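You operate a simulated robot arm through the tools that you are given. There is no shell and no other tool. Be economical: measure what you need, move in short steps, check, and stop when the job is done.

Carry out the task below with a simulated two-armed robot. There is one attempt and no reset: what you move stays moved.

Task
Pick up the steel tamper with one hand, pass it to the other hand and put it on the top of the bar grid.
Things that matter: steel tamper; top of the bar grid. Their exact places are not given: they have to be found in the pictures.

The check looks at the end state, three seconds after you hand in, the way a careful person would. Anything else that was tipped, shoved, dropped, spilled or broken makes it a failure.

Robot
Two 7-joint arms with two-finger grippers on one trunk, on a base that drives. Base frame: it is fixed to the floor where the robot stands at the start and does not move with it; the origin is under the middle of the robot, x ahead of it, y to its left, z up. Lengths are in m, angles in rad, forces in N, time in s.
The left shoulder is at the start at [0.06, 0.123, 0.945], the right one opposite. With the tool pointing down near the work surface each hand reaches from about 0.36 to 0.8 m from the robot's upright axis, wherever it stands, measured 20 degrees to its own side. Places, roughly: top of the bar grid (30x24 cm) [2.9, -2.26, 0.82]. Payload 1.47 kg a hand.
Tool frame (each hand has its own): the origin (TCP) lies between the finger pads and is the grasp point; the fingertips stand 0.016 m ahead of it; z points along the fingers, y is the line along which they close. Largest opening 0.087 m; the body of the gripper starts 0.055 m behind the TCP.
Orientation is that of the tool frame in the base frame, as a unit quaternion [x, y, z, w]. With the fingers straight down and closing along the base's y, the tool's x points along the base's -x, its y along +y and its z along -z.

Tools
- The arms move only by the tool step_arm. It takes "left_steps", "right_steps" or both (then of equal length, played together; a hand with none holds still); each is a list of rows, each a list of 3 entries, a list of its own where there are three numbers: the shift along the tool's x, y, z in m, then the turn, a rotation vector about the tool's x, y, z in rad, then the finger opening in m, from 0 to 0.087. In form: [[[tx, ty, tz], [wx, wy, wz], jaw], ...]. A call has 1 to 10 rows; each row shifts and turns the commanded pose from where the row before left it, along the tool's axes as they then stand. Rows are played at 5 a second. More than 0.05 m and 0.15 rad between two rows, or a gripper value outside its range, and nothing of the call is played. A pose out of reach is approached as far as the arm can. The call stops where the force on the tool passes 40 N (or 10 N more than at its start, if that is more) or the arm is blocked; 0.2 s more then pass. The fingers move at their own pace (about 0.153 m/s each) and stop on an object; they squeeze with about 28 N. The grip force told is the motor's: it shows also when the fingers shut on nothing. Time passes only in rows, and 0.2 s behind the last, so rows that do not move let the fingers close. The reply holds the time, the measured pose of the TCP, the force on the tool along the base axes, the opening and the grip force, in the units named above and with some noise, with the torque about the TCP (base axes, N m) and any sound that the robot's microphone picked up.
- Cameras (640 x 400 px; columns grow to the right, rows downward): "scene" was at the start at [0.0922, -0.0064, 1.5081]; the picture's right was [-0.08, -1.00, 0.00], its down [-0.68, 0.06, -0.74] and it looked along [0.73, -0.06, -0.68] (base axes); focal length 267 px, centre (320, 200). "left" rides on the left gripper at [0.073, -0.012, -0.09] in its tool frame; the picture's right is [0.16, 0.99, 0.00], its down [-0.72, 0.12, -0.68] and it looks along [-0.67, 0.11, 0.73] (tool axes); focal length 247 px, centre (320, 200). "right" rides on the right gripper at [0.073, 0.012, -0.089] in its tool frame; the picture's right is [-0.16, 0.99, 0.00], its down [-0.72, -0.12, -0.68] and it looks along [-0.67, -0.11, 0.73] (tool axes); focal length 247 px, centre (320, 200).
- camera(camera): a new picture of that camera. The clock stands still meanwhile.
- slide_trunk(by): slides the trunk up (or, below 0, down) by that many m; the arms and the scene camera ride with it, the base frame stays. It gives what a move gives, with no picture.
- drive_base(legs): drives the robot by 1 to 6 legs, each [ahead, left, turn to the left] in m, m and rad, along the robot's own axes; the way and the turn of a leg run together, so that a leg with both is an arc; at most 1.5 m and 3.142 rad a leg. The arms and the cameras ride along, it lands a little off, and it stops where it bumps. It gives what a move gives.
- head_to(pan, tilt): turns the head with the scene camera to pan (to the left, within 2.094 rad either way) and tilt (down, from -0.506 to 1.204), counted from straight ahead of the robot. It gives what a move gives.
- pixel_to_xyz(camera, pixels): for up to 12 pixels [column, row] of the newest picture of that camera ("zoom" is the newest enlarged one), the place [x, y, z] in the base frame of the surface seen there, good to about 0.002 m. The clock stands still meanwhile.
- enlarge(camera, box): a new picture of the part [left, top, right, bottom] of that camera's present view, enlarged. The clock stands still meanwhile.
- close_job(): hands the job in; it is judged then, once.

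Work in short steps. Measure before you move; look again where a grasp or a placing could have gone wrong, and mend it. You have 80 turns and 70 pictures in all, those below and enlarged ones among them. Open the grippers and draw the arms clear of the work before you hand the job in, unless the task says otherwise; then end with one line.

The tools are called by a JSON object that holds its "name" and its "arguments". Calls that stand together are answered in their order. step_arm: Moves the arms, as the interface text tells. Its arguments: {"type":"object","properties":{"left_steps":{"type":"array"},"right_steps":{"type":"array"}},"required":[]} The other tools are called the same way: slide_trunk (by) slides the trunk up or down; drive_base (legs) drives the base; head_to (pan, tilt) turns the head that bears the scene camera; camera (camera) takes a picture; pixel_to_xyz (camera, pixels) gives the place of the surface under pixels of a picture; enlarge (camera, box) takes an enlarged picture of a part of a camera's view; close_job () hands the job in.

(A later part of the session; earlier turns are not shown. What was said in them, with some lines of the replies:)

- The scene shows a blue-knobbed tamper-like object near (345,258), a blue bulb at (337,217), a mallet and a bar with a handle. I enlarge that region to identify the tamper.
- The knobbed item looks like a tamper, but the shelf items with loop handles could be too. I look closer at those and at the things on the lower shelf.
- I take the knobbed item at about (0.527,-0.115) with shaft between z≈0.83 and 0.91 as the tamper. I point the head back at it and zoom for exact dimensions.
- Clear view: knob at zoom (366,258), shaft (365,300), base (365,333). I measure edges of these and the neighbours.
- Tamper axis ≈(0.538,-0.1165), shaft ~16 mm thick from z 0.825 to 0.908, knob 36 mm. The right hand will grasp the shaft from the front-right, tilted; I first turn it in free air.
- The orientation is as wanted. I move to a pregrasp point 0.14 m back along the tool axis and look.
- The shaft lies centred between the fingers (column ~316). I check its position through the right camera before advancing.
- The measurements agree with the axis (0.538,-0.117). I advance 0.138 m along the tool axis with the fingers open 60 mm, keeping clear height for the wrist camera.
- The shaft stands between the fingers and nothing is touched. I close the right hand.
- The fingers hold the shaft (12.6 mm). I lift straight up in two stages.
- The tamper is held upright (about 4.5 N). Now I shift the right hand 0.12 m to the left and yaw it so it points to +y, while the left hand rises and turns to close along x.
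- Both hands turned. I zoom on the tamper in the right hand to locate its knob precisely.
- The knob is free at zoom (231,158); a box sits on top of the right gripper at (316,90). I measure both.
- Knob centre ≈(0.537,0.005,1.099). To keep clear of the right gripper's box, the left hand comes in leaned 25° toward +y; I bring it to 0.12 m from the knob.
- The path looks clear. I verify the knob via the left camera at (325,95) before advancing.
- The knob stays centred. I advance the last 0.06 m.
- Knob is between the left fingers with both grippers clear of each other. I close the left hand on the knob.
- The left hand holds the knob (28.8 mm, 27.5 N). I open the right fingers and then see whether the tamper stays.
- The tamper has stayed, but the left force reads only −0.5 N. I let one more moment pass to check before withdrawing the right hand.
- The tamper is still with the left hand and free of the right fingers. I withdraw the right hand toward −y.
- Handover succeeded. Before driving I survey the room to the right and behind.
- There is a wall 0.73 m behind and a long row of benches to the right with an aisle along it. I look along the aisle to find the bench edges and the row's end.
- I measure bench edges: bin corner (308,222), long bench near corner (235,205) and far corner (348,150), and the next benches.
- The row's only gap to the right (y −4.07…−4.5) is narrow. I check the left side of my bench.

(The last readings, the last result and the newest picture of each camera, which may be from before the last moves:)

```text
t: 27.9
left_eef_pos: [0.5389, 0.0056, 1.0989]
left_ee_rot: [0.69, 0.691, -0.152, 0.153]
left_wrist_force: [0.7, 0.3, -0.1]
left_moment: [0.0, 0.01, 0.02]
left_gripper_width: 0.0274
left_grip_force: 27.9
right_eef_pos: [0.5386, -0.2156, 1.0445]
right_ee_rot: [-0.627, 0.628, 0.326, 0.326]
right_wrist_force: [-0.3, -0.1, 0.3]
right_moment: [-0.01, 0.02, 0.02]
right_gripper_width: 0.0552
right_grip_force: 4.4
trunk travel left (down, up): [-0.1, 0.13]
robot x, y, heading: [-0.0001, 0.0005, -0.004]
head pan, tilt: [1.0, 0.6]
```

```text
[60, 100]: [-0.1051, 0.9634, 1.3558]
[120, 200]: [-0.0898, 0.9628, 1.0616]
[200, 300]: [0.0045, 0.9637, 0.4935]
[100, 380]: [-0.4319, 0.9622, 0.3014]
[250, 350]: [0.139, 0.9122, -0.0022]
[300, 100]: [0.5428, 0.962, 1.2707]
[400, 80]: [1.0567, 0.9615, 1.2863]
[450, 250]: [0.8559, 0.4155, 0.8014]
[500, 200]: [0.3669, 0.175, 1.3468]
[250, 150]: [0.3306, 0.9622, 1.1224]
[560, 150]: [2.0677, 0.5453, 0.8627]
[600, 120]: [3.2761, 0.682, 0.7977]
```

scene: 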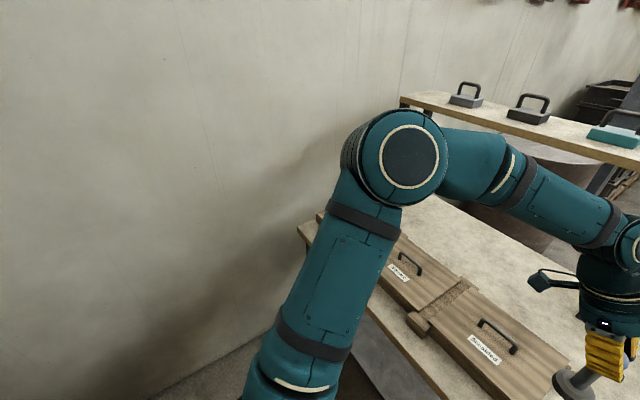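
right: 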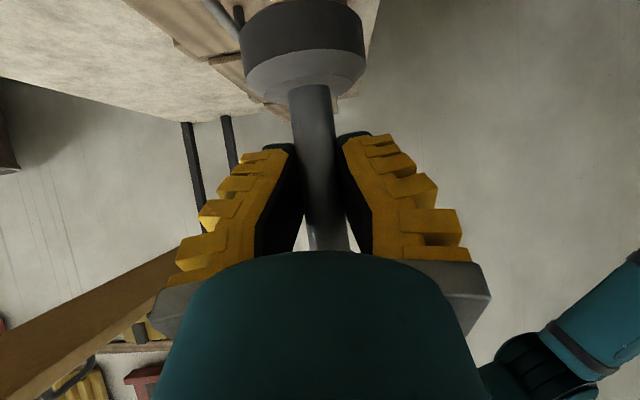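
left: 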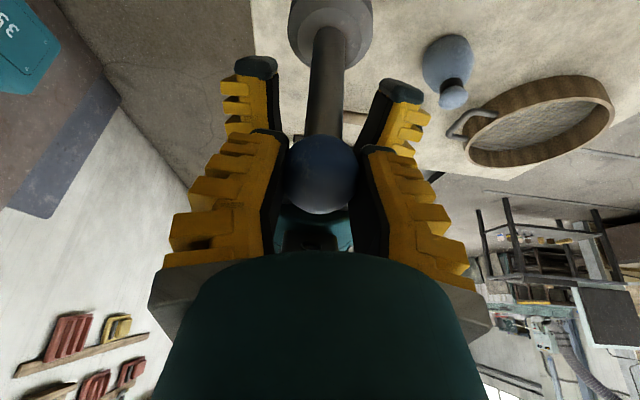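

Left is closed by a wall, so I must use the right aisle. I look down to measure my own base size.

{"name": "head_to", "arguments": {"pan": -1.35, "tilt": 1.2}}

{"name": "camera", "arguments": {"camera": "scene"}}

{"name": "pixel_to_xyz", "arguments": {"camera": "scene", "pixels": [[320, 390], [320, 340], [320, 300], [200, 390], [440, 390], [320, 260], [400, 300], [250, 300], [500, 300], [550, 200], [450, 340], [380, 360]]}}

```text
t: 30.1
left_eef_pos: [0.5379, 0.0036, 1.1009]
left_ee_rot: [0.69, 0.691, -0.153, 0.153]
left_wrist_force: [0.0, -0.8, 0.5]
left_moment: [0.0, 0.0, 0.0]
left_gripper_width: 0.0276
left_grip_force: 27.8
right_eef_pos: [0.5376, -0.2157, 1.0459]
right_ee_rot: [-0.628, 0.628, 0.326, 0.325]
right_wrist_force: [-0.8, -0.1, 0.1]
right_moment: [-0.03, 0.0, -0.01]
right_gripper_width: 0.0554
right_grip_force: 3.3
trunk travel left (down, up): [-0.1, 0.13]
robot x, y, heading: [-0.0015, 0.0013, -0.005]
head pan, tilt: [-1.349, 1.201]
```

```text
36 pictures are left
```

scene: 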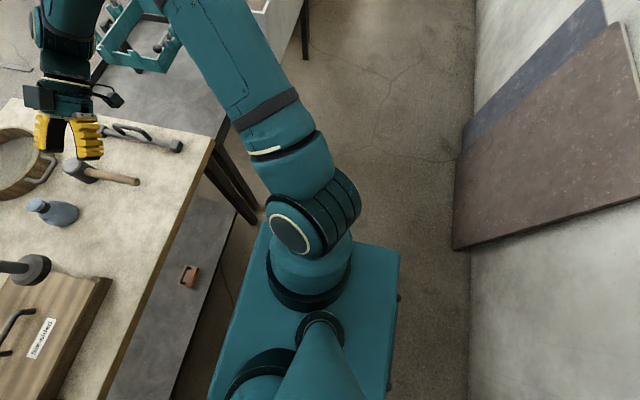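

```text
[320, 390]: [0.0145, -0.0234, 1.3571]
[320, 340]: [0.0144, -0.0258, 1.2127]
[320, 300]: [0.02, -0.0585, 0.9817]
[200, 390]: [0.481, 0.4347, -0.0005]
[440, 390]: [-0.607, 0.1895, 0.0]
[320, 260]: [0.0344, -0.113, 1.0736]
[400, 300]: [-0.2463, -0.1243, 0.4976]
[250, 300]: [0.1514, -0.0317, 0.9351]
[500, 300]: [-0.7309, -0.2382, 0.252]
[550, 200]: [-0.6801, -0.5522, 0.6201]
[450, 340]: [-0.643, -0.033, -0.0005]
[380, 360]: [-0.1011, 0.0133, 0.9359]
```

My base is about ±0.25 m. I back off a little, turn right to face along the aisle (−y), then drive 3 m down it in checked stages.

{"name": "drive_base", "arguments": {"legs": [[-0.08, 0, 0], [0, 0, -1.571]]}}

{"name": "head_to", "arguments": {"pan": 0, "tilt": 0.5}}

{"name": "camera", "arguments": {"camera": "scene"}}

```text
t: 35.0
left_eef_pos: [-0.0824, -0.5377, 1.0999]
left_ee_rot: [0.976, -0.008, -0.217, -0.001]
left_wrist_force: [-0.3, 0.0, 0.3]
left_moment: [0.06, -0.03, 0.01]
left_gripper_width: 0.0276
left_grip_force: 28.2
right_eef_pos: [-0.3019, -0.5352, 1.0459]
right_ee_rot: [0.007, 0.887, -0.003, 0.461]
right_wrist_force: [-0.4, 1.3, 0.7]
right_moment: [0.02, 0.0, -0.04]
right_gripper_width: 0.0551
right_grip_force: 3.6
trunk travel left (down, up): [-0.1, 0.13]
robot x, y, heading: [-0.0797, -0.0009, -1.585]
head pan, tilt: [-1.349, 1.201]
```

```text
t: 36.5
left_eef_pos: [-0.0822, -0.5356, 1.1005]
left_ee_rot: [0.976, -0.008, -0.216, -0.002]
left_wrist_force: [-0.5, 0.1, 0.0]
left_moment: [0.01, 0.0, 0.0]
left_gripper_width: 0.0276
left_grip_force: 28.0
right_eef_pos: [-0.3027, -0.5361, 1.0453]
right_ee_rot: [0.008, 0.887, -0.004, 0.461]
right_wrist_force: [0.5, 0.3, -0.2]
right_moment: [0.02, -0.04, 0.01]
right_gripper_width: 0.055
right_grip_force: 3.8
trunk travel left (down, up): [-0.1, 0.13]
robot x, y, heading: [-0.0797, -0.0001, -1.589]
head pan, tilt: [0.0, 0.499]
```

```text
35 pictures are left
```

scene: 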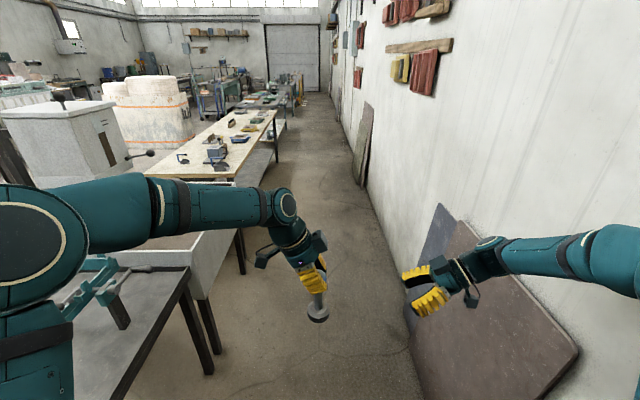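

The right arm reaches toward the leaning boards on the wall. I measure its clearance.

{"name": "pixel_to_xyz", "arguments": {"camera": "scene", "pixels": [[630, 230], [625, 290], [560, 245], [490, 240], [475, 290], [440, 205], [450, 260], [575, 350], [365, 105], [358, 190], [420, 395], [10, 220]]}}

```text
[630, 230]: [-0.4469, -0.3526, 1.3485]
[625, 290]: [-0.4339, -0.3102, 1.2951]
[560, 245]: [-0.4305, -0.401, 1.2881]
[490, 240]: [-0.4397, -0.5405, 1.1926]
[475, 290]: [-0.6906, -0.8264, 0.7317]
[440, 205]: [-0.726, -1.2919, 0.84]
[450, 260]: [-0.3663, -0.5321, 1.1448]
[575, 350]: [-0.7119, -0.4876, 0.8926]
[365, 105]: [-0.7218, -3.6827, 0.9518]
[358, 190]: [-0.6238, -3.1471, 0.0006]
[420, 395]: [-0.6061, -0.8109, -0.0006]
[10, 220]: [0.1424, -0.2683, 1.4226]
```

Clearance is fine (arm at x −0.47, boards −0.6 to −0.73). I straighten, shift 6 cm left and drive 2.9 m.

{"name": "drive_base", "arguments": {"legs": [[0, 0.06, 0.018], [1.5, 0, 0], [1.4, 0, 0]]}}

{"name": "head_to", "arguments": {"pan": 0.5, "tilt": 0.45}}

{"name": "camera", "arguments": {"camera": "scene"}}

```text
t: 51.4
left_eef_pos: [0.0417, -3.4659, 1.1]
left_ee_rot: [0.976, 0.01, -0.216, 0.002]
left_wrist_force: [-0.9, -0.5, 0.5]
left_moment: [0.02, -0.01, 0.01]
left_gripper_width: 0.028
left_grip_force: 28.4
right_eef_pos: [-0.1799, -3.4733, 1.0439]
right_ee_rot: [-0.008, 0.887, 0.004, 0.461]
right_wrist_force: [0.1, 0.2, 0.1]
right_moment: [0.02, -0.03, -0.02]
right_gripper_width: 0.0554
right_grip_force: 3.4
trunk travel left (down, up): [-0.1, 0.13]
robot x, y, heading: [0.0215, -2.9295, -1.553]
head pan, tilt: [0.0, 0.499]
```

```text
t: 52.4
left_eef_pos: [0.0394, -3.4672, 1.1006]
left_ee_rot: [0.976, 0.01, -0.216, 0.003]
left_wrist_force: [1.0, 0.3, 0.2]
left_moment: [0.0, -0.01, 0.01]
left_gripper_width: 0.0277
left_grip_force: 28.3
right_eef_pos: [-0.1794, -3.473, 1.0446]
right_ee_rot: [-0.008, 0.887, 0.005, 0.461]
right_wrist_force: [0.2, -0.3, -0.7]
right_moment: [0.02, 0.0, -0.03]
right_gripper_width: 0.0553
right_grip_force: 3.8
trunk travel left (down, up): [-0.1, 0.13]
robot x, y, heading: [0.0236, -2.9283, -1.551]
head pan, tilt: [0.499, 0.45]
```

```text
34 pictures are left
```

scene: 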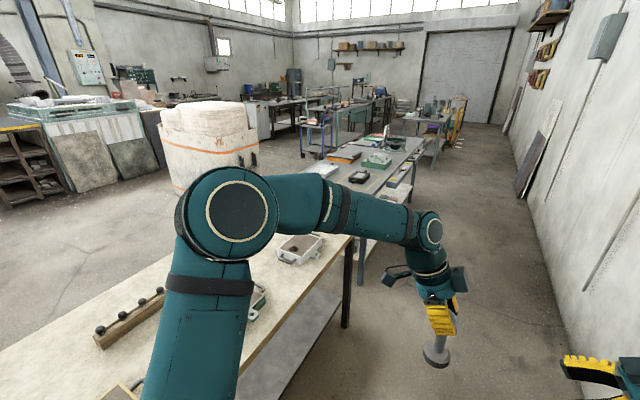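

Good progress, grip steady. I measure the gap between the wooden bench end and the next grey bench, and the one beyond.

{"name": "pixel_to_xyz", "arguments": {"camera": "scene", "pixels": [[347, 250], [345, 322], [362, 280], [360, 245], [412, 200], [408, 172], [425, 145], [438, 170], [378, 205], [300, 168], [240, 172], [455, 145]]}}

{"name": "enlarge", "arguments": {"camera": "scene", "box": [260, 80, 500, 230]}}

```text
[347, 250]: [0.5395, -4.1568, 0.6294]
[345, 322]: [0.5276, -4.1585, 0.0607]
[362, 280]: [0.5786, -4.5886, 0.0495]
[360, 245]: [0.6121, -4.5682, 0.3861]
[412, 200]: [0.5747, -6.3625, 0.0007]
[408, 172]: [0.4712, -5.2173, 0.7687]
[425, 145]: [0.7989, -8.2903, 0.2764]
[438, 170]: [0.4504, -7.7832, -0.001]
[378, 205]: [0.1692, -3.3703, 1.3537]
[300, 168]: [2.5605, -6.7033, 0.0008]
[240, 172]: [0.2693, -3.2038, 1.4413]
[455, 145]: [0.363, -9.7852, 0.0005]
```

```text
2.67 times, centred on (380, 155) of scene
```

zoom: 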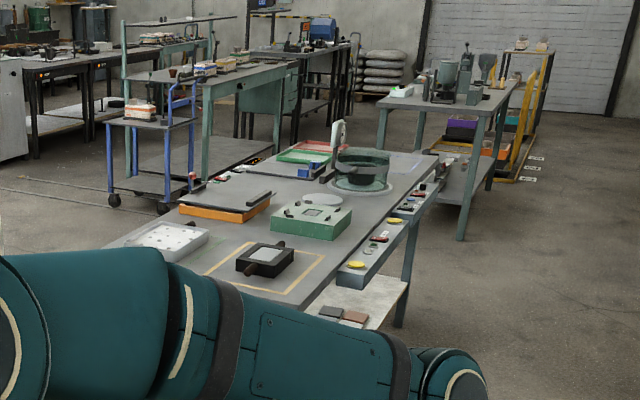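

The gap at y −6.2…−7.6 (after the grey bench) is about 1.4 m wide. I drive on 3.85 m to it.

{"name": "drive_base", "arguments": {"legs": [[0, 0, -0.025], [1.5, 0, 0], [1.4, 0, 0], [0.95, 0, 0]]}}

{"name": "head_to", "arguments": {"pan": 1.3, "tilt": 0.45}}

{"name": "camera", "arguments": {"camera": "scene"}}

```text
t: 71.1
left_eef_pos: [0.1893, -7.2682, 1.1007]
left_ee_rot: [0.976, 0.018, -0.216, 0.004]
left_wrist_force: [0.9, -0.4, 0.4]
left_moment: [0.03, -0.03, 0.0]
left_gripper_width: 0.0278
left_grip_force: 27.8
right_eef_pos: [-0.0321, -7.2779, 1.0452]
right_ee_rot: [-0.016, 0.888, 0.009, 0.46]
right_wrist_force: [0.4, -0.3, -0.3]
right_moment: [0.0, -0.03, 0.02]
right_gripper_width: 0.0552
right_grip_force: 3.2
trunk travel left (down, up): [-0.1, 0.13]
robot x, y, heading: [0.1617, -6.7309, -1.533]
head pan, tilt: [0.499, 0.45]
```

```text
t: 72.2
left_eef_pos: [0.1903, -7.2667, 1.1002]
left_ee_rot: [0.976, 0.018, -0.216, 0.004]
left_wrist_force: [-0.6, -0.3, 0.2]
left_moment: [0.03, -0.03, -0.02]
left_gripper_width: 0.0279
left_grip_force: 27.9
right_eef_pos: [-0.0303, -7.2773, 1.0447]
right_ee_rot: [-0.016, 0.887, 0.009, 0.461]
right_wrist_force: [0.3, 0.6, 0.2]
right_moment: [-0.01, 0.01, 0.01]
right_gripper_width: 0.0553
right_grip_force: 3.6
trunk travel left (down, up): [-0.1, 0.13]
robot x, y, heading: [0.1651, -6.7317, -1.534]
head pan, tilt: [1.3, 0.45]
```

```text
32 pictures are left
```

scene: 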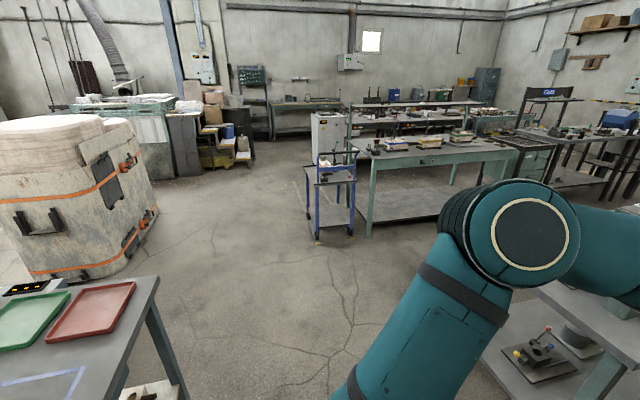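

The passage to +x is open here. I measure bench end, right table, cart and crate.

{"name": "pixel_to_xyz", "arguments": {"camera": "scene", "pixels": [[157, 280], [180, 385], [490, 350], [570, 290], [318, 240], [305, 200], [372, 235], [155, 215], [85, 275], [250, 200], [235, 250], [130, 120]]}}

```text
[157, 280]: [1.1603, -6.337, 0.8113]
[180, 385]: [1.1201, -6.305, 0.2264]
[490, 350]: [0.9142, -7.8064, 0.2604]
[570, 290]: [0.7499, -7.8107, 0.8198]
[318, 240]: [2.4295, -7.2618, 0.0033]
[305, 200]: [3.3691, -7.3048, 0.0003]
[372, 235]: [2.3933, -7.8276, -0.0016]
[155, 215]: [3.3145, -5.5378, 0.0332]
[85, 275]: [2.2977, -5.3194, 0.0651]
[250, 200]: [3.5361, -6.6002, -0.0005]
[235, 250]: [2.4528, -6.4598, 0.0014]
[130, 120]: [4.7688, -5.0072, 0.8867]
```

The gap's centre is y≈−7.0. I go a bit further, turn left to face +x and drive into the open floor.

{"name": "drive_base", "arguments": {"legs": [[0.2, 0, 0], [0, 0, 1.534], [1.3, 0, 0]]}}

{"name": "head_to", "arguments": {"pan": 1.3, "tilt": 0.45}}

{"name": "camera", "arguments": {"camera": "scene"}}

```text
t: 83.7
left_eef_pos: [2.0056, -6.8581, 1.0995]
left_ee_rot: [0.677, 0.704, -0.15, 0.156]
left_wrist_force: [1.8, 0.0, 0.2]
left_moment: [0.01, 0.0, 0.01]
left_gripper_width: 0.0278
left_grip_force: 28.1
right_eef_pos: [2.0165, -7.0792, 1.045]
right_ee_rot: [0.639, -0.616, -0.332, -0.319]
right_wrist_force: [0.6, -0.2, -0.4]
right_moment: [-0.01, 0.0, 0.03]
right_gripper_width: 0.0553
right_grip_force: 3.8
trunk travel left (down, up): [-0.1, 0.13]
robot x, y, heading: [1.4679, -6.885, 0.033]
head pan, tilt: [1.3, 0.45]
```

```text
t: 84.3
left_eef_pos: [2.0054, -6.8586, 1.1001]
left_ee_rot: [0.676, 0.704, -0.151, 0.156]
left_wrist_force: [0.7, 0.6, 0.8]
left_moment: [0.05, 0.02, 0.03]
left_gripper_width: 0.028
left_grip_force: 27.4
right_eef_pos: [2.0149, -7.0783, 1.0436]
right_ee_rot: [0.639, -0.615, -0.333, -0.32]
right_wrist_force: [-0.8, -0.2, 0.1]
right_moment: [0.03, 0.04, 0.01]
right_gripper_width: 0.0555
right_grip_force: 4.0
trunk travel left (down, up): [-0.1, 0.13]
robot x, y, heading: [1.4694, -6.8871, 0.032]
head pan, tilt: [1.3, 0.45]
```

```text
31 pictures are left
```

scene: 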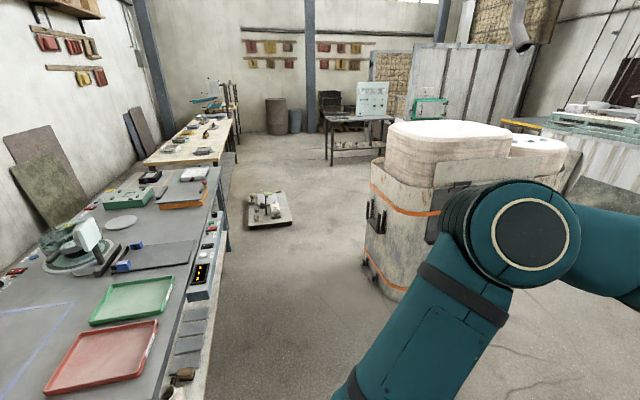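

I see the way north: benches left, crate right, a pallet on the floor at (268,210), and the grid table near (360,115). I measure these.

{"name": "pixel_to_xyz", "arguments": {"camera": "scene", "pixels": [[250, 228], [292, 222], [283, 192], [378, 290], [367, 240], [230, 250], [235, 160], [334, 164], [382, 150], [325, 118], [388, 122], [370, 200]]}}

{"name": "enlarge", "arguments": {"camera": "scene", "box": [220, 60, 460, 240]}}

```text
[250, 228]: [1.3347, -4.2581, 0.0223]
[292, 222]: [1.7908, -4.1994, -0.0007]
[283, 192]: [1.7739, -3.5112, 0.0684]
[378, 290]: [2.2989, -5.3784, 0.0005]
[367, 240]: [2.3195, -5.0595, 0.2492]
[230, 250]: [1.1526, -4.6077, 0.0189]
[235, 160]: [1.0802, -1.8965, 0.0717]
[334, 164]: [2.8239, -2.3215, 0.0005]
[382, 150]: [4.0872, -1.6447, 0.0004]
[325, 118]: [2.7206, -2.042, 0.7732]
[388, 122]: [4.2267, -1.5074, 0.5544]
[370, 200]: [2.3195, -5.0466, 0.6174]
```

```text
2.22 times, centred on (340, 150) of scene
```

zoom: 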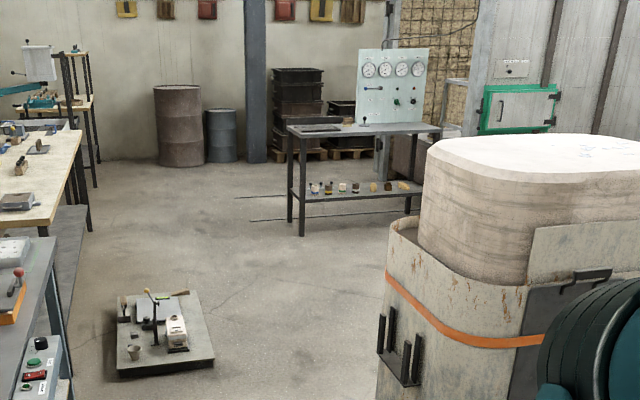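

The grid table's front faces south with near-left leg at (2.82,−2.32). The pallet/crate gap is tight, so I check the way around the crate's right side.

{"name": "head_to", "arguments": {"pan": 0.55, "tilt": 0.35}}

{"name": "camera", "arguments": {"camera": "scene"}}

{"name": "pixel_to_xyz", "arguments": {"camera": "scene", "pixels": [[120, 230], [160, 210], [180, 190], [190, 180], [215, 185], [250, 170], [200, 160], [170, 180], [260, 180], [300, 180], [140, 160], [100, 160]]}}

```text
t: 85.4
left_eef_pos: [2.0064, -6.8588, 1.1004]
left_ee_rot: [0.676, 0.704, -0.149, 0.156]
left_wrist_force: [0.2, -0.2, -0.6]
left_moment: [0.02, 0.03, -0.01]
left_gripper_width: 0.028
left_grip_force: 28.2
right_eef_pos: [2.0153, -7.0784, 1.0448]
right_ee_rot: [0.639, -0.615, -0.333, -0.32]
right_wrist_force: [-0.4, 0.1, 0.2]
right_moment: [-0.01, -0.01, -0.02]
right_gripper_width: 0.055
right_grip_force: 3.8
trunk travel left (down, up): [-0.1, 0.13]
robot x, y, heading: [1.4689, -6.8835, 0.038]
head pan, tilt: [0.55, 0.351]
```

```text
29 pictures are left
```

scene: 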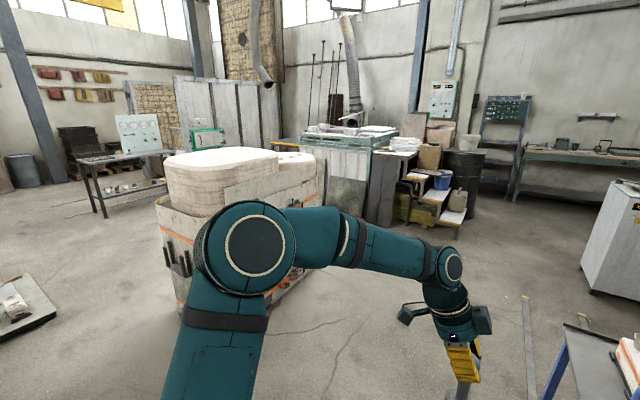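

```text
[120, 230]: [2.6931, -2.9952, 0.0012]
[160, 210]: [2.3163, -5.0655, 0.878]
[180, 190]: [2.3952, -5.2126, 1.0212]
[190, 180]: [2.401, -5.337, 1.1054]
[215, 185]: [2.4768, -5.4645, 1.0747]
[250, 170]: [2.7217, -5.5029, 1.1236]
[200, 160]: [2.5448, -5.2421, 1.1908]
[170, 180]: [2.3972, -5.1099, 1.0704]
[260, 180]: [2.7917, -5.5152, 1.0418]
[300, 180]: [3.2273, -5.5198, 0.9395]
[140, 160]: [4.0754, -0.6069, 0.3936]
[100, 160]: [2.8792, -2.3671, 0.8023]
```

The crate spans only y −5.5…−5.0 from x 2.32, so a diagonal pass between it and the pallet has ~1 m. I drive to x≈1.72, turn to face +y and go north 1.5 m, then check pose.

{"name": "drive_base", "arguments": {"legs": [[0.25, 0, 0], [0, 0, 1.52], [1.5, 0, 0]]}}

```text
t: 98.2
left_eef_pos: [1.8208, -4.8053, 1.0996]
left_ee_rot: [0.032, 0.976, -0.007, 0.216]
left_wrist_force: [-0.8, 0.2, 0.1]
left_moment: [-0.01, 0.0, -0.03]
left_gripper_width: 0.028
left_grip_force: 27.9
right_eef_pos: [2.0415, -4.8177, 1.0442]
right_ee_rot: [0.887, -0.029, -0.461, -0.015]
right_wrist_force: [-0.4, 0.9, -0.2]
right_moment: [-0.02, 0.01, -0.02]
right_gripper_width: 0.0552
right_grip_force: 3.6
trunk travel left (down, up): [-0.1, 0.13]
robot x, y, heading: [1.7901, -5.3415, 1.503]
head pan, tilt: [0.55, 0.351]
```

I correct heading, pass the crate corner and move diagonally right to about (2.5,−4.2), then look.

{"name": "drive_base", "arguments": {"legs": [[0.34, 0.06, 0.06], [0.4, -0.34, 0], [0.4, -0.45, 0]]}}

{"name": "head_to", "arguments": {"pan": 0.0, "tilt": 0.45}}

{"name": "camera", "arguments": {"camera": "scene"}}

```text
t: 107.6
left_eef_pos: [2.5464, -3.6629, 1.0996]
left_ee_rot: [0.004, 0.976, 0.0, 0.216]
left_wrist_force: [-0.3, -0.5, -0.6]
left_moment: [0.02, 0.05, -0.03]
left_gripper_width: 0.0281
left_grip_force: 27.8
right_eef_pos: [2.7677, -3.664, 1.0442]
right_ee_rot: [0.887, -0.006, -0.461, -0.003]
right_wrist_force: [0.6, 0.5, -0.3]
right_moment: [-0.02, -0.03, -0.02]
right_gripper_width: 0.0553
right_grip_force: 4.3
trunk travel left (down, up): [-0.1, 0.13]
robot x, y, heading: [2.5475, -4.2031, 1.559]
head pan, tilt: [0.55, 0.351]
```

```text
t: 108.6
left_eef_pos: [2.5462, -3.6626, 1.1006]
left_ee_rot: [0.005, 0.976, -0.001, 0.217]
left_wrist_force: [-0.2, -0.5, 0.0]
left_moment: [-0.03, 0.02, 0.02]
left_gripper_width: 0.0284
left_grip_force: 28.0
right_eef_pos: [2.767, -3.6631, 1.0442]
right_ee_rot: [0.888, -0.006, -0.461, -0.003]
right_wrist_force: [-0.8, -0.1, 0.4]
right_moment: [-0.03, 0.02, 0.02]
right_gripper_width: 0.0551
right_grip_force: 3.7
trunk travel left (down, up): [-0.1, 0.13]
robot x, y, heading: [2.5444, -4.2029, 1.561]
head pan, tilt: [0.0, 0.45]
```

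```text
28 pictures are left
```

scene: 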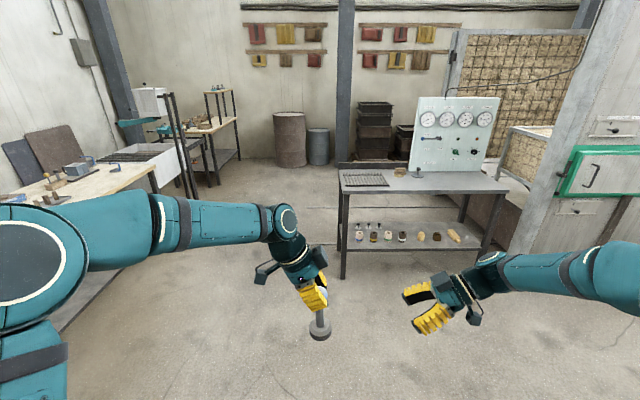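

The table is straight ahead with the bar grid at (365,180). I zoom and measure it.

{"name": "enlarge", "arguments": {"camera": "scene", "box": [320, 140, 440, 215]}}

{"name": "pixel_to_xyz", "arguments": {"camera": "zoom", "pixels": [[130, 190], [380, 190], [160, 240], [375, 240], [250, 215], [110, 290], [420, 180], [525, 180], [100, 180], [600, 280]]}}

```text
5.33 times, centred on (380, 178) of scene
```

zoom: 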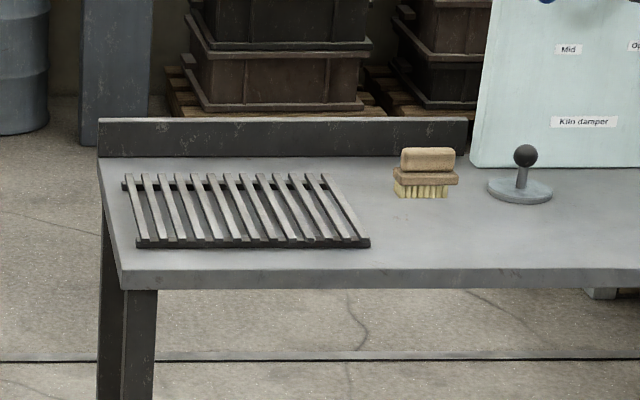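

```text
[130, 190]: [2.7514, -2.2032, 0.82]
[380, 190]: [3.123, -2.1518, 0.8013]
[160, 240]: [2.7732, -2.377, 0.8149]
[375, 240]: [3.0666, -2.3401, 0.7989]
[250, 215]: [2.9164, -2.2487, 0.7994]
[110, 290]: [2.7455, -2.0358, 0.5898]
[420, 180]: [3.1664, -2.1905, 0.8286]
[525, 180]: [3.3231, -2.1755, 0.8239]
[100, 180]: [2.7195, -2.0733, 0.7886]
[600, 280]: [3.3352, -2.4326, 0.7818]
```

Bar tops are at z≈0.82, bars run roughly along y at ~28 mm pitch. I pull the right hand back to keep it off the gauge panel, then drive up close to (2.82,−2.85).

{"name": "step_arm", "arguments": {"right_steps": [[[0, 0.035, 0], [0, 0, 0], 0.05], [[0, 0.035, 0], [0, 0, 0], 0.05], [[0, 0.035, 0], [0, 0, 0], 0.05], [[0, 0.035, 0], [0, 0, 0], 0.05]]}}

{"name": "drive_base", "arguments": {"legs": [[0.95, -0.26, 0.01]]}}

{"name": "head_to", "arguments": {"pan": 0.0, "tilt": 0.7}}

{"name": "camera", "arguments": {"camera": "scene"}}

```text
t: 109.6
left_eef_pos: [2.5463, -3.6641, 1.1001]
left_ee_rot: [0.005, 0.976, -0.001, 0.217]
left_wrist_force: [0.4, -0.8, -0.2]
left_moment: [0.01, 0.01, 0.01]
left_gripper_width: 0.0284
left_grip_force: 28.0
right_eef_pos: [2.7673, -3.8068, 1.0448]
right_ee_rot: [0.887, -0.006, -0.461, -0.003]
right_wrist_force: [-0.1, -1.0, 1.0]
right_moment: [0.0, 0.01, 0.03]
right_gripper_width: 0.0554
right_grip_force: 3.4
trunk travel left (down, up): [-0.1, 0.13]
robot x, y, heading: [2.5453, -4.1963, 1.557]
head pan, tilt: [0.0, 0.45]
```

```text
t: 114.9
left_eef_pos: [2.8266, -2.6783, 1.1005]
left_ee_rot: [0.008, 0.976, -0.002, 0.215]
left_wrist_force: [-0.4, -0.3, 0.2]
left_moment: [0.01, -0.01, -0.02]
left_gripper_width: 0.0281
left_grip_force: 27.6
right_eef_pos: [3.0449, -2.822, 1.0437]
right_ee_rot: [0.887, -0.009, -0.461, -0.004]
right_wrist_force: [-0.4, 0.5, -0.2]
right_moment: [0.03, -0.04, 0.03]
right_gripper_width: 0.0553
right_grip_force: 3.9
trunk travel left (down, up): [-0.1, 0.13]
robot x, y, heading: [2.8217, -3.2156, 1.548]
head pan, tilt: [0.0, 0.45]
```

```text
t: 115.6
left_eef_pos: [2.8267, -2.6783, 1.0995]
left_ee_rot: [0.009, 0.976, -0.002, 0.216]
left_wrist_force: [0.0, -0.5, -0.5]
left_moment: [0.01, 0.04, 0.0]
left_gripper_width: 0.0281
left_grip_force: 27.8
right_eef_pos: [3.0462, -2.8221, 1.0439]
right_ee_rot: [0.888, -0.01, -0.461, -0.004]
right_wrist_force: [0.4, -0.3, -0.3]
right_moment: [0.02, 0.0, 0.02]
right_gripper_width: 0.0554
right_grip_force: 3.9
trunk travel left (down, up): [-0.1, 0.13]
robot x, y, heading: [2.8217, -3.2166, 1.55]
head pan, tilt: [0.0, 0.7]
```

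```text
26 pictures are left
```

scene: 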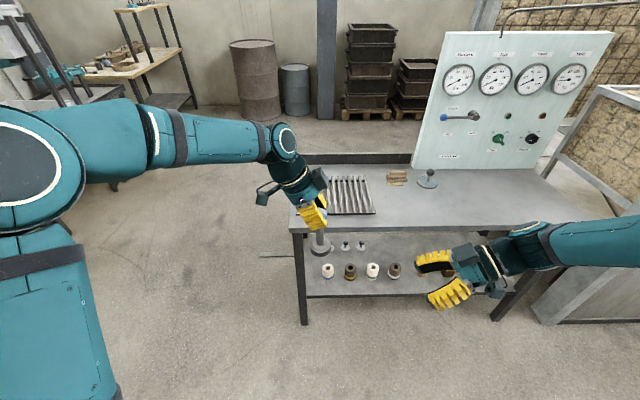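

Next I drive the last 0.36 m so the left hand stands over the grid; the tamper's base (z≈0.97) clears the table edge.

{"name": "drive_base", "arguments": {"legs": [[0.36, 0, 0.015]]}}

{"name": "head_to", "arguments": {"pan": 0.0, "tilt": 0.8}}

{"name": "enlarge", "arguments": {"camera": "scene", "box": [240, 90, 480, 240]}}

{"name": "camera", "arguments": {"camera": "left"}}

```text
t: 118.0
left_eef_pos: [2.8243, -2.3079, 1.0998]
left_ee_rot: [0.002, 0.977, -0.001, 0.215]
left_wrist_force: [1.0, -0.1, -0.2]
left_moment: [0.03, 0.03, -0.04]
left_gripper_width: 0.0281
left_grip_force: 28.1
right_eef_pos: [3.0455, -2.4499, 1.0439]
right_ee_rot: [0.887, -0.004, -0.461, -0.001]
right_wrist_force: [0.0, 0.4, -0.6]
right_moment: [0.0, 0.03, 0.0]
right_gripper_width: 0.0552
right_grip_force: 3.7
trunk travel left (down, up): [-0.1, 0.13]
robot x, y, heading: [2.824, -2.8467, 1.563]
head pan, tilt: [0.0, 0.7]
```

```text
t: 118.7
left_eef_pos: [2.8248, -2.3092, 1.1]
left_ee_rot: [0.002, 0.976, -0.001, 0.216]
left_wrist_force: [-0.3, -0.3, 0.4]
left_moment: [-0.01, 0.03, 0.04]
left_gripper_width: 0.0282
left_grip_force: 28.6
right_eef_pos: [3.0456, -2.4503, 1.0435]
right_ee_rot: [0.887, -0.003, -0.461, -0.002]
right_wrist_force: [-0.9, 0.5, -0.2]
right_moment: [-0.03, 0.01, 0.03]
right_gripper_width: 0.0554
right_grip_force: 4.3
trunk travel left (down, up): [-0.1, 0.13]
robot x, y, heading: [2.825, -2.8479, 1.569]
head pan, tilt: [0.0, 0.799]
```

```text
2.67 times, centred on (360, 165) of scene
```

zoom: 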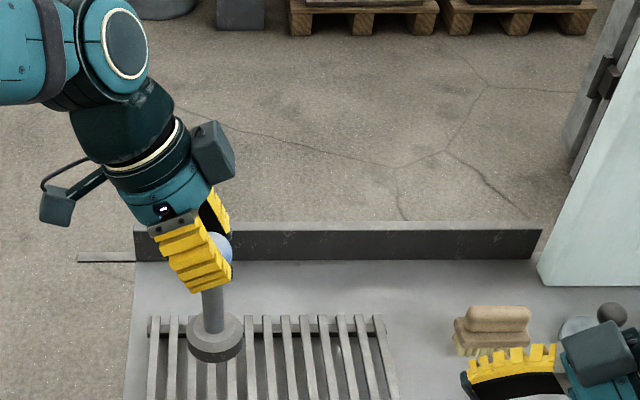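

```text
24 pictures are left
```

left: 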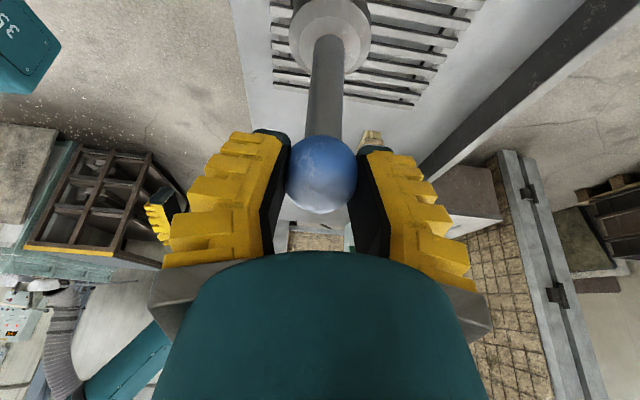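

The tamper hangs over the grid's left part and looks upright. I measure bar tops and the tamper's base/knob.

{"name": "pixel_to_xyz", "arguments": {"camera": "zoom", "pixels": [[154, 350], [172, 350], [251, 350], [269, 350], [288, 350], [308, 350], [327, 350], [344, 350], [299, 350], [192, 340], [242, 340], [216, 360]]}}

{"name": "pixel_to_xyz", "arguments": {"camera": "zoom", "pixels": [[212, 295], [212, 310], [203, 300], [222, 300], [215, 330], [226, 245], [188, 335], [188, 348], [216, 350], [388, 398], [380, 318], [345, 318]]}}

```text
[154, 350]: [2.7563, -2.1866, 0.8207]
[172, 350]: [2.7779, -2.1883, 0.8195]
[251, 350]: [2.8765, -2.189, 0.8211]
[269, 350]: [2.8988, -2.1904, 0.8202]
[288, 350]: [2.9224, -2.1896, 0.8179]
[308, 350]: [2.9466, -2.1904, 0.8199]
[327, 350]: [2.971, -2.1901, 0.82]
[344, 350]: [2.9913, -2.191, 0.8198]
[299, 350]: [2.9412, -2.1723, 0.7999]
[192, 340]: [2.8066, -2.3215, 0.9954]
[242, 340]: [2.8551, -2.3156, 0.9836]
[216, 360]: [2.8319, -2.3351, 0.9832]
```

```text
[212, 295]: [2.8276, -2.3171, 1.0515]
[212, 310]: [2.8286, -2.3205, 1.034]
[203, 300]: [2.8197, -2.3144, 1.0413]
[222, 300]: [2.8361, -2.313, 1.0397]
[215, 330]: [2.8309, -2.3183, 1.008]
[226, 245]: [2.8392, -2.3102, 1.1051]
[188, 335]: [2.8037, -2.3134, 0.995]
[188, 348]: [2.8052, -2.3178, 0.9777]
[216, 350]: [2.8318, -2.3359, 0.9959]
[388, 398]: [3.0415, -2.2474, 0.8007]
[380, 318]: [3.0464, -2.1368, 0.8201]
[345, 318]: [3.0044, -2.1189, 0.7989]
```

Bars lie at x = 2.876, 2.899, 2.922… (24 mm pitch), tops z 0.82; the tamper's base is centred at (2.831,−2.311), bottom ≈0.973. I shift it over the bar at x 2.899, y −2.26, then lower 0.12 m.

{"name": "step_arm", "arguments": {"left_steps": [[[-0.0207, 0.0167, 0.0097], [0, 0, 0], 0.0], [[-0.0207, 0.0167, 0.0097], [0, 0, 0], 0.0], [[-0.0207, 0.0167, 0.0097], [0, 0, 0], 0.0], [[0.0102, 0, 0.0217], [0, 0, 0], 0.0], [[0.0102, 0, 0.0217], [0, 0, 0], 0.0], [[0.0102, 0, 0.0217], [0, 0, 0], 0.0], [[0.0102, 0, 0.0217], [0, 0, 0], 0.0], [[0.0102, 0, 0.0217], [0, 0, 0], 0.0]]}}

{"name": "enlarge", "arguments": {"camera": "scene", "box": [260, 130, 420, 230]}}

```text
t: 120.5
left_eef_pos: [2.8918, -2.259, 0.9763]
left_ee_rot: [0.004, 0.977, -0.002, 0.215]
left_wrist_force: [0.4, -0.5, 0.0]
left_moment: [-0.04, 0.01, 0.02]
left_gripper_width: 0.0278
left_grip_force: 27.6
right_eef_pos: [3.0456, -2.45, 1.0438]
right_ee_rot: [0.887, -0.003, -0.461, -0.001]
right_wrist_force: [-0.3, 0.1, 0.9]
right_moment: [0.01, 0.0, -0.01]
right_gripper_width: 0.0551
right_grip_force: 3.3
trunk travel left (down, up): [-0.1, 0.13]
robot x, y, heading: [2.8269, -2.8468, 1.565]
head pan, tilt: [0.0, 0.799]
```

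```text
4.00 times, centred on (340, 180) of scene
```

zoom: 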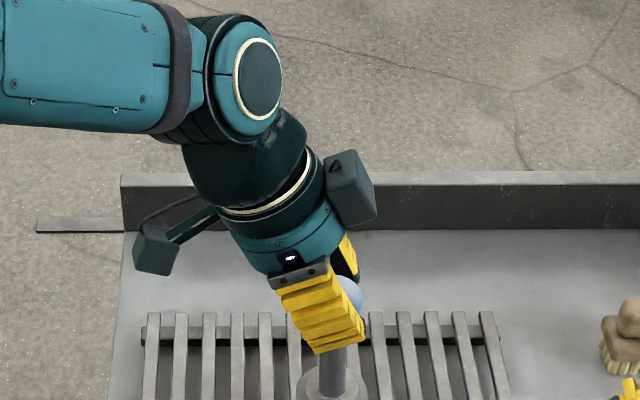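

On track; I view the base and the bars beneath it lower in the picture.

{"name": "enlarge", "arguments": {"camera": "scene", "box": [280, 190, 420, 280]}}

{"name": "pixel_to_xyz", "arguments": {"camera": "zoom", "pixels": [[285, 85], [285, 100], [262, 100], [308, 100], [285, 118], [290, 60], [262, 112], [308, 112], [230, 150], [350, 150], [40, 150], [480, 150]]}}

```text
4.44 times, centred on (350, 235) of scene
```

zoom: 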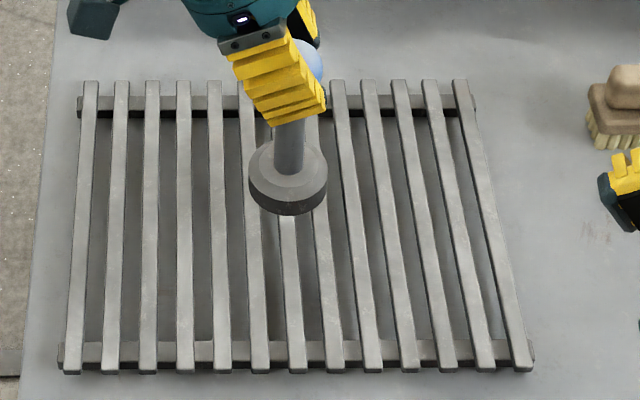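

```text
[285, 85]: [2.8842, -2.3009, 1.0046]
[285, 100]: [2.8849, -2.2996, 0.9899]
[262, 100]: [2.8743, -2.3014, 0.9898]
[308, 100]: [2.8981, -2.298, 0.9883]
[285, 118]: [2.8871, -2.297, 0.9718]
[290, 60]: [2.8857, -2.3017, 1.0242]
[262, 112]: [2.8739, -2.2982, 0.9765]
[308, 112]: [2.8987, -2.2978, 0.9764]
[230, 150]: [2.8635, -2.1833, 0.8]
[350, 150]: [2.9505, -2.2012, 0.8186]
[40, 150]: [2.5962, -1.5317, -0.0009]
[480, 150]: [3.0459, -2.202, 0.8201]
```

I measure the base rim and bars around it in this zoom.

{"name": "pixel_to_xyz", "arguments": {"camera": "zoom", "pixels": [[288, 192], [288, 210], [254, 185], [322, 185], [275, 150], [303, 150], [224, 245], [257, 245], [290, 245], [326, 245], [360, 245], [290, 165]]}}

```text
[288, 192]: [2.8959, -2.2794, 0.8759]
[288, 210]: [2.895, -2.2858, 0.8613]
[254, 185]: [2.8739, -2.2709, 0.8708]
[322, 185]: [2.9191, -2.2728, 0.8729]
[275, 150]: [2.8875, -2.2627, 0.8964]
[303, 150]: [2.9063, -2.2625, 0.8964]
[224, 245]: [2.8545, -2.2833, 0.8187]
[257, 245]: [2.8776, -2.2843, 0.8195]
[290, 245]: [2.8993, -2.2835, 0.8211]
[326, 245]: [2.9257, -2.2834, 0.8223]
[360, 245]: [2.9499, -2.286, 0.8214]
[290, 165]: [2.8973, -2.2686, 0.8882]
```

Base centre (2.897,−2.262), bottom ≈0.85–0.857; bar at 2.899 below. I lower 0.024 m gently and check force.

{"name": "step_arm", "arguments": {"left_steps": [[[-0.0002, 0, 0.0067], [0, 0, 0], 0.0], [[0.0025, 0, 0.0054], [0, 0, 0], 0.0], [[0.0025, 0, 0.0054], [0, 0, 0], 0.0], [[0.0025, 0, 0.0054], [0, 0, 0], 0.0], [[0, 0, 0], [0, 0, 0], 0.0]]}}

{"name": "enlarge", "arguments": {"camera": "scene", "box": [300, 195, 390, 255]}}

```text
t: 121.7
left_eef_pos: [2.8959, -2.2587, 0.9548]
left_ee_rot: [0.004, 0.977, -0.001, 0.215]
left_wrist_force: [-0.1, -0.4, -0.3]
left_moment: [0.0, 0.01, 0.0]
left_gripper_width: 0.0282
left_grip_force: 27.6
right_eef_pos: [3.0465, -2.4498, 1.0437]
right_ee_rot: [0.887, -0.003, -0.461, -0.001]
right_wrist_force: [0.3, 0.2, 0.7]
right_moment: [-0.02, 0.0, 0.02]
right_gripper_width: 0.0553
right_grip_force: 3.7
trunk travel left (down, up): [-0.1, 0.13]
robot x, y, heading: [2.8253, -2.8447, 1.567]
head pan, tilt: [0.0, 0.799]
```

```text
6.67 times, centred on (345, 225) of scene
```

zoom: 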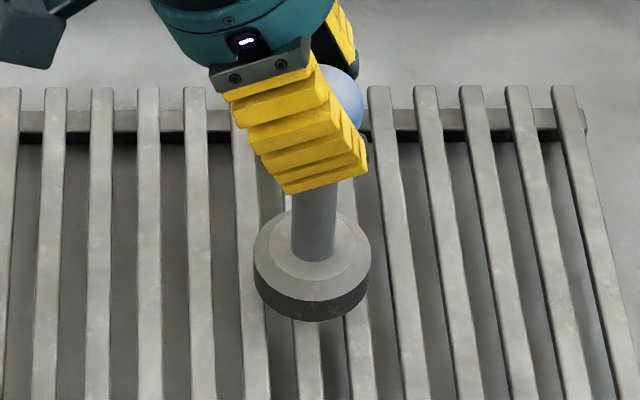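

Still in the air with about 8–10 mm left, aligned over the central bar. I lower in 2 mm steps and watch the force.

{"name": "step_arm", "arguments": {"left_steps": [[[0.0008, 0, 0.0018], [0, 0, 0], 0.0], [[0.0008, 0, 0.0018], [0, 0, 0], 0.0], [[0.0008, 0, 0.0018], [0, 0, 0], 0.0], [[0, 0, 0], [0, 0, 0], 0.0]]}}

{"name": "pixel_to_xyz", "arguments": {"camera": "zoom", "pixels": [[312, 310], [312, 318], [312, 295]]}}

```text
t: 122.7
left_eef_pos: [2.8963, -2.259, 0.9495]
left_ee_rot: [0.004, 0.976, -0.001, 0.216]
left_wrist_force: [0.6, 0.1, 0.5]
left_moment: [-0.02, 0.0, -0.01]
left_gripper_width: 0.028
left_grip_force: 27.9
right_eef_pos: [3.0456, -2.4505, 1.045]
right_ee_rot: [0.887, -0.004, -0.461, -0.002]
right_wrist_force: [0.6, -0.2, 0.0]
right_moment: [-0.02, 0.0, -0.01]
right_gripper_width: 0.0553
right_grip_force: 4.1
trunk travel left (down, up): [-0.1, 0.13]
robot x, y, heading: [2.8258, -2.8456, 1.562]
head pan, tilt: [0.0, 0.799]
```

```text
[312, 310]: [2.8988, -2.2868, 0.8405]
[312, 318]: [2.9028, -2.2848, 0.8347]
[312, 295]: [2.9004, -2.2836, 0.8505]
```

The rim bottom was ≈0.833 at TCP 0.955, so about 8 mm remain. I continue in 2 mm steps.

{"name": "step_arm", "arguments": {"left_steps": [[[0.0008, 0, 0.0018], [0, 0, 0], 0.0], [[0.0008, 0, 0.0018], [0, 0, 0], 0.0], [[0.0008, 0, 0.0018], [0, 0, 0], 0.0], [[0, 0, 0], [0, 0, 0], 0.0]]}}

```text
t: 123.7
left_eef_pos: [2.8951, -2.2613, 0.9449]
left_ee_rot: [0.004, 0.976, 0.001, 0.216]
left_wrist_force: [-1.1, 0.2, 4.3]
left_moment: [0.0, 0.3, -0.04]
left_gripper_width: 0.0282
left_grip_force: 28.8
right_eef_pos: [3.0462, -2.4498, 1.0438]
right_ee_rot: [0.887, -0.003, -0.461, -0.001]
right_wrist_force: [-0.3, -0.6, 1.0]
right_moment: [0.0, 0.01, 0.01]
right_gripper_width: 0.0553
right_grip_force: 3.2
trunk travel left (down, up): [-0.1, 0.13]
robot x, y, heading: [2.8253, -2.8457, 1.564]
head pan, tilt: [0.0, 0.799]
```

Contact begins (4.3 N up). I press 1 mm more and check the picture before releasing.

{"name": "step_arm", "arguments": {"left_steps": [[[0.0004, 0, 0.0009], [0, 0, 0], 0.0], [[0, 0, 0], [0, 0, 0], 0.0]]}}

{"name": "enlarge", "arguments": {"camera": "scene", "box": [300, 195, 390, 255]}}

```text
t: 124.3
left_eef_pos: [2.8967, -2.2592, 0.9446]
left_ee_rot: [0.003, 0.976, 0.0, 0.216]
left_wrist_force: [0.4, 1.0, 8.7]
left_moment: [-0.02, 0.28, -0.03]
left_gripper_width: 0.0283
left_grip_force: 27.8
right_eef_pos: [3.0445, -2.4501, 1.0435]
right_ee_rot: [0.887, -0.004, -0.461, -0.002]
right_wrist_force: [0.8, -0.2, 0.2]
right_moment: [0.0, -0.01, 0.0]
right_gripper_width: 0.0552
right_grip_force: 4.0
trunk travel left (down, up): [-0.1, 0.13]
robot x, y, heading: [2.8263, -2.8442, 1.569]
head pan, tilt: [0.0, 0.799]
```

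```text
6.67 times, centred on (345, 225) of scene
```

zoom: 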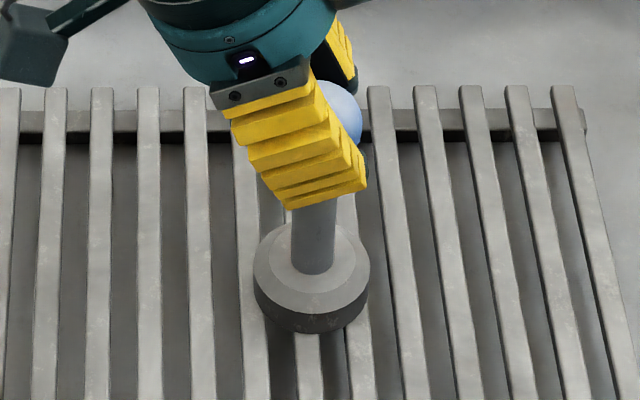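

The base rests on the bars, with the left rim bearing first (moment 0.28). I level it by 0.03 rad about the tool y and read the moment.

{"name": "step_arm", "arguments": {"left_steps": [[[0, 0, 0], [0, 0.015, 0], 0.0], [[0, 0, 0], [0, 0.015, 0], 0.0], [[0, 0, 0], [0, 0, 0], 0.0]]}}

```text
t: 125.1
left_eef_pos: [2.896, -2.2606, 0.9445]
left_ee_rot: [0.004, 0.98, -0.001, 0.201]
left_wrist_force: [3.9, -0.9, 5.6]
left_moment: [0.03, -0.22, -0.03]
left_gripper_width: 0.0283
left_grip_force: 28.0
right_eef_pos: [3.0474, -2.4503, 1.0444]
right_ee_rot: [0.887, -0.004, -0.462, -0.002]
right_wrist_force: [0.1, 0.0, -0.3]
right_moment: [0.02, 0.01, 0.0]
right_gripper_width: 0.0552
right_grip_force: 3.6
trunk travel left (down, up): [-0.1, 0.13]
robot x, y, heading: [2.826, -2.8463, 1.566]
head pan, tilt: [0.0, 0.799]
```

Now a small side force (3.9 N in x) shows; I relieve it by shifting 2 mm in +x, then open the fingers gradually.

{"name": "step_arm", "arguments": {"left_steps": [[[-0.0018, 0, 0.0006], [0, 0, 0], 0.0], [[0, 0, 0], [0, 0, 0], 0.0]]}}

{"name": "step_arm", "arguments": {"left_steps": [[[0, 0, 0], [0, 0, 0], 0.028], [[0, 0, 0], [0, 0, 0], 0.034], [[0, 0, 0], [0, 0, 0], 0.04], [[0, 0, 0], [0, 0, 0], 0.05], [[0, 0, 0], [0, 0, 0], 0.07], [[0, 0, 0], [0, 0, 0], 0.08]]}}

{"name": "enlarge", "arguments": {"camera": "scene", "box": [285, 180, 405, 255]}}

{"name": "camera", "arguments": {"camera": "left"}}

```text
t: 125.7
left_eef_pos: [2.8969, -2.2613, 0.9441]
left_ee_rot: [0.002, 0.98, -0.001, 0.201]
left_wrist_force: [-3.4, 0.9, 8.1]
left_moment: [0.04, 0.58, -0.01]
left_gripper_width: 0.0288
left_grip_force: 28.1
right_eef_pos: [3.046, -2.4505, 1.0434]
right_ee_rot: [0.887, -0.004, -0.461, -0.002]
right_wrist_force: [-1.4, 0.8, -0.3]
right_moment: [0.01, -0.01, 0.03]
right_gripper_width: 0.0552
right_grip_force: 3.9
trunk travel left (down, up): [-0.1, 0.13]
robot x, y, heading: [2.8261, -2.844, 1.566]
head pan, tilt: [0.0, 0.799]
```

```text
t: 127.1
left_eef_pos: [2.8977, -2.2605, 0.945]
left_ee_rot: [0.004, 0.98, -0.001, 0.201]
left_wrist_force: [0.5, -0.1, 0.4]
left_moment: [0.0, -0.02, -0.01]
left_gripper_width: 0.082
left_grip_force: 1.0
right_eef_pos: [3.0469, -2.4499, 1.0439]
right_ee_rot: [0.887, -0.003, -0.461, -0.001]
right_wrist_force: [0.2, -0.7, 0.2]
right_moment: [-0.01, 0.03, 0.0]
right_gripper_width: 0.0552
right_grip_force: 4.1
trunk travel left (down, up): [-0.1, 0.13]
robot x, y, heading: [2.8277, -2.844, 1.562]
head pan, tilt: [0.0, 0.799]
```

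```text
5.33 times, centred on (345, 218) of scene
```

zoom: 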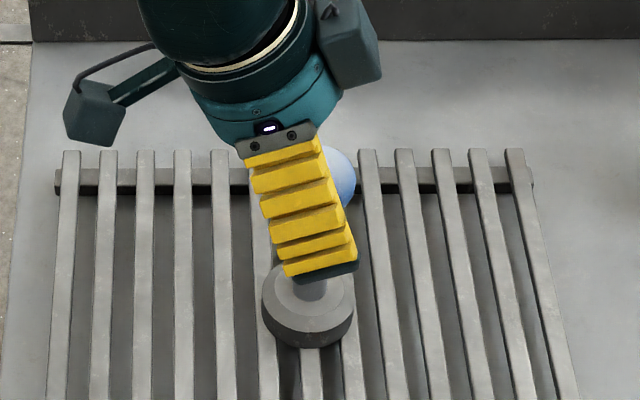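

```text
18 pictures are left
```

left: 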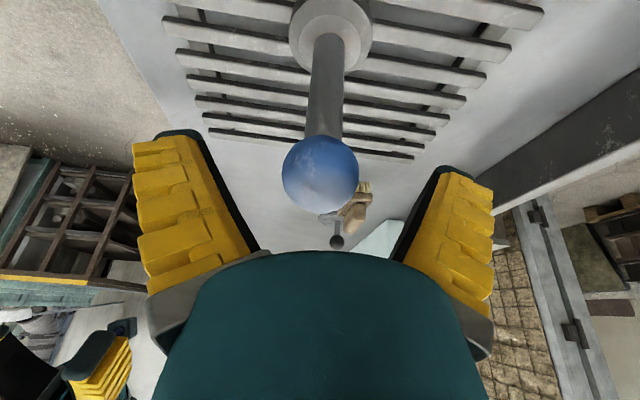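

Released and standing clear of both fingers. I withdraw the left hand along its axis (up and left).

{"name": "step_arm", "arguments": {"left_steps": [[[0, 0, -0.015], [0, 0, 0], 0.082], [[0, 0, -0.02], [0, 0, 0], 0.082], [[0, 0, -0.025], [0, 0, 0], 0.082], [[0, 0, -0.03], [0, 0, 0], 0.082], [[0, 0, -0.04], [0, 0, 0], 0.082], [[0, 0, -0.04], [0, 0, 0], 0.082], [[0, 0, 0], [0, 0, 0], 0.082]], "right_steps": [[[0, 0, 0], [0, 0, 0], 0.06], [[0, 0, 0], [0, 0, 0], 0.07], [[0, 0, 0], [0, 0, 0], 0.08], [[0, 0, 0], [0, 0, 0], 0.085], [[0, 0, 0], [0, 0, 0], 0.085], [[0, 0, 0], [0, 0, 0], 0.085], [[0, 0, 0], [0, 0, 0], 0.085]]}}

{"name": "camera", "arguments": {"camera": "scene"}}

{"name": "enlarge", "arguments": {"camera": "scene", "box": [285, 165, 405, 255]}}

```text
t: 128.7
left_eef_pos: [2.8315, -2.2611, 1.1016]
left_ee_rot: [0.003, 0.98, 0.0, 0.201]
left_wrist_force: [-0.1, 0.1, 0.2]
left_moment: [0.01, 0.02, -0.01]
left_gripper_width: 0.0835
left_grip_force: 0.9
right_eef_pos: [3.0455, -2.4503, 1.0429]
right_ee_rot: [0.888, -0.004, -0.46, -0.002]
right_wrist_force: [-1.0, 0.3, -0.7]
right_moment: [-0.02, -0.04, 0.0]
right_gripper_width: 0.0855
right_grip_force: 0.6
trunk travel left (down, up): [-0.1, 0.13]
robot x, y, heading: [2.8246, -2.8425, 1.561]
head pan, tilt: [0.0, 0.799]
```

```text
17 pictures are left
```

scene: 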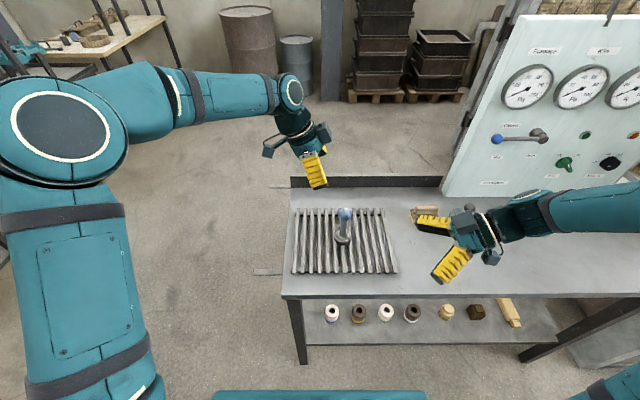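

```text
4.44 times, centred on (345, 210) of scene
```

zoom: 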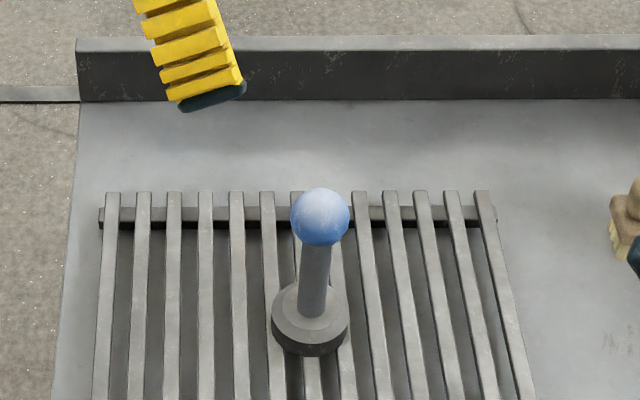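

The tamper stands upright on the grid and nothing else moved. I back the robot 0.4 m off so the arms are clear of the table, and take a last look.

{"name": "drive_base", "arguments": {"legs": [[-0.4, 0, 0]]}}

{"name": "camera", "arguments": {"camera": "scene"}}

```text
t: 131.1
left_eef_pos: [2.8264, -2.6543, 1.1025]
left_ee_rot: [0.003, 0.98, 0.0, 0.201]
left_wrist_force: [0.1, -1.2, 0.6]
left_moment: [0.03, 0.0, -0.04]
left_gripper_width: 0.0833
left_grip_force: 0.9
right_eef_pos: [3.0426, -2.8432, 1.0446]
right_ee_rot: [0.887, -0.003, -0.461, -0.001]
right_wrist_force: [-0.4, -0.4, 0.5]
right_moment: [0.01, -0.03, 0.0]
right_gripper_width: 0.0853
right_grip_force: 1.0
trunk travel left (down, up): [-0.1, 0.13]
robot x, y, heading: [2.8233, -3.2385, 1.565]
head pan, tilt: [0.0, 0.799]
```

```text
15 pictures are left
```

scene: 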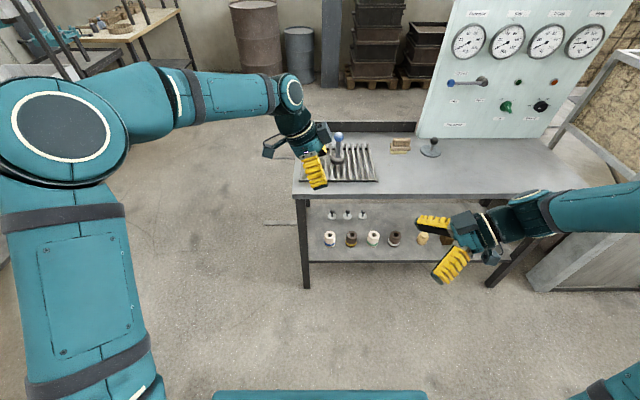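

The tamper stands on the grid at (338,150) and the arms are clear with both grippers open, so I hand in.

{"name": "close_job", "arguments": {}}

```text
The job is handed in.
```

The right hand picked up the steel tamper and passed it to the left hand, which set it upright on top of the bar grid; I saw nothing else disturbed.
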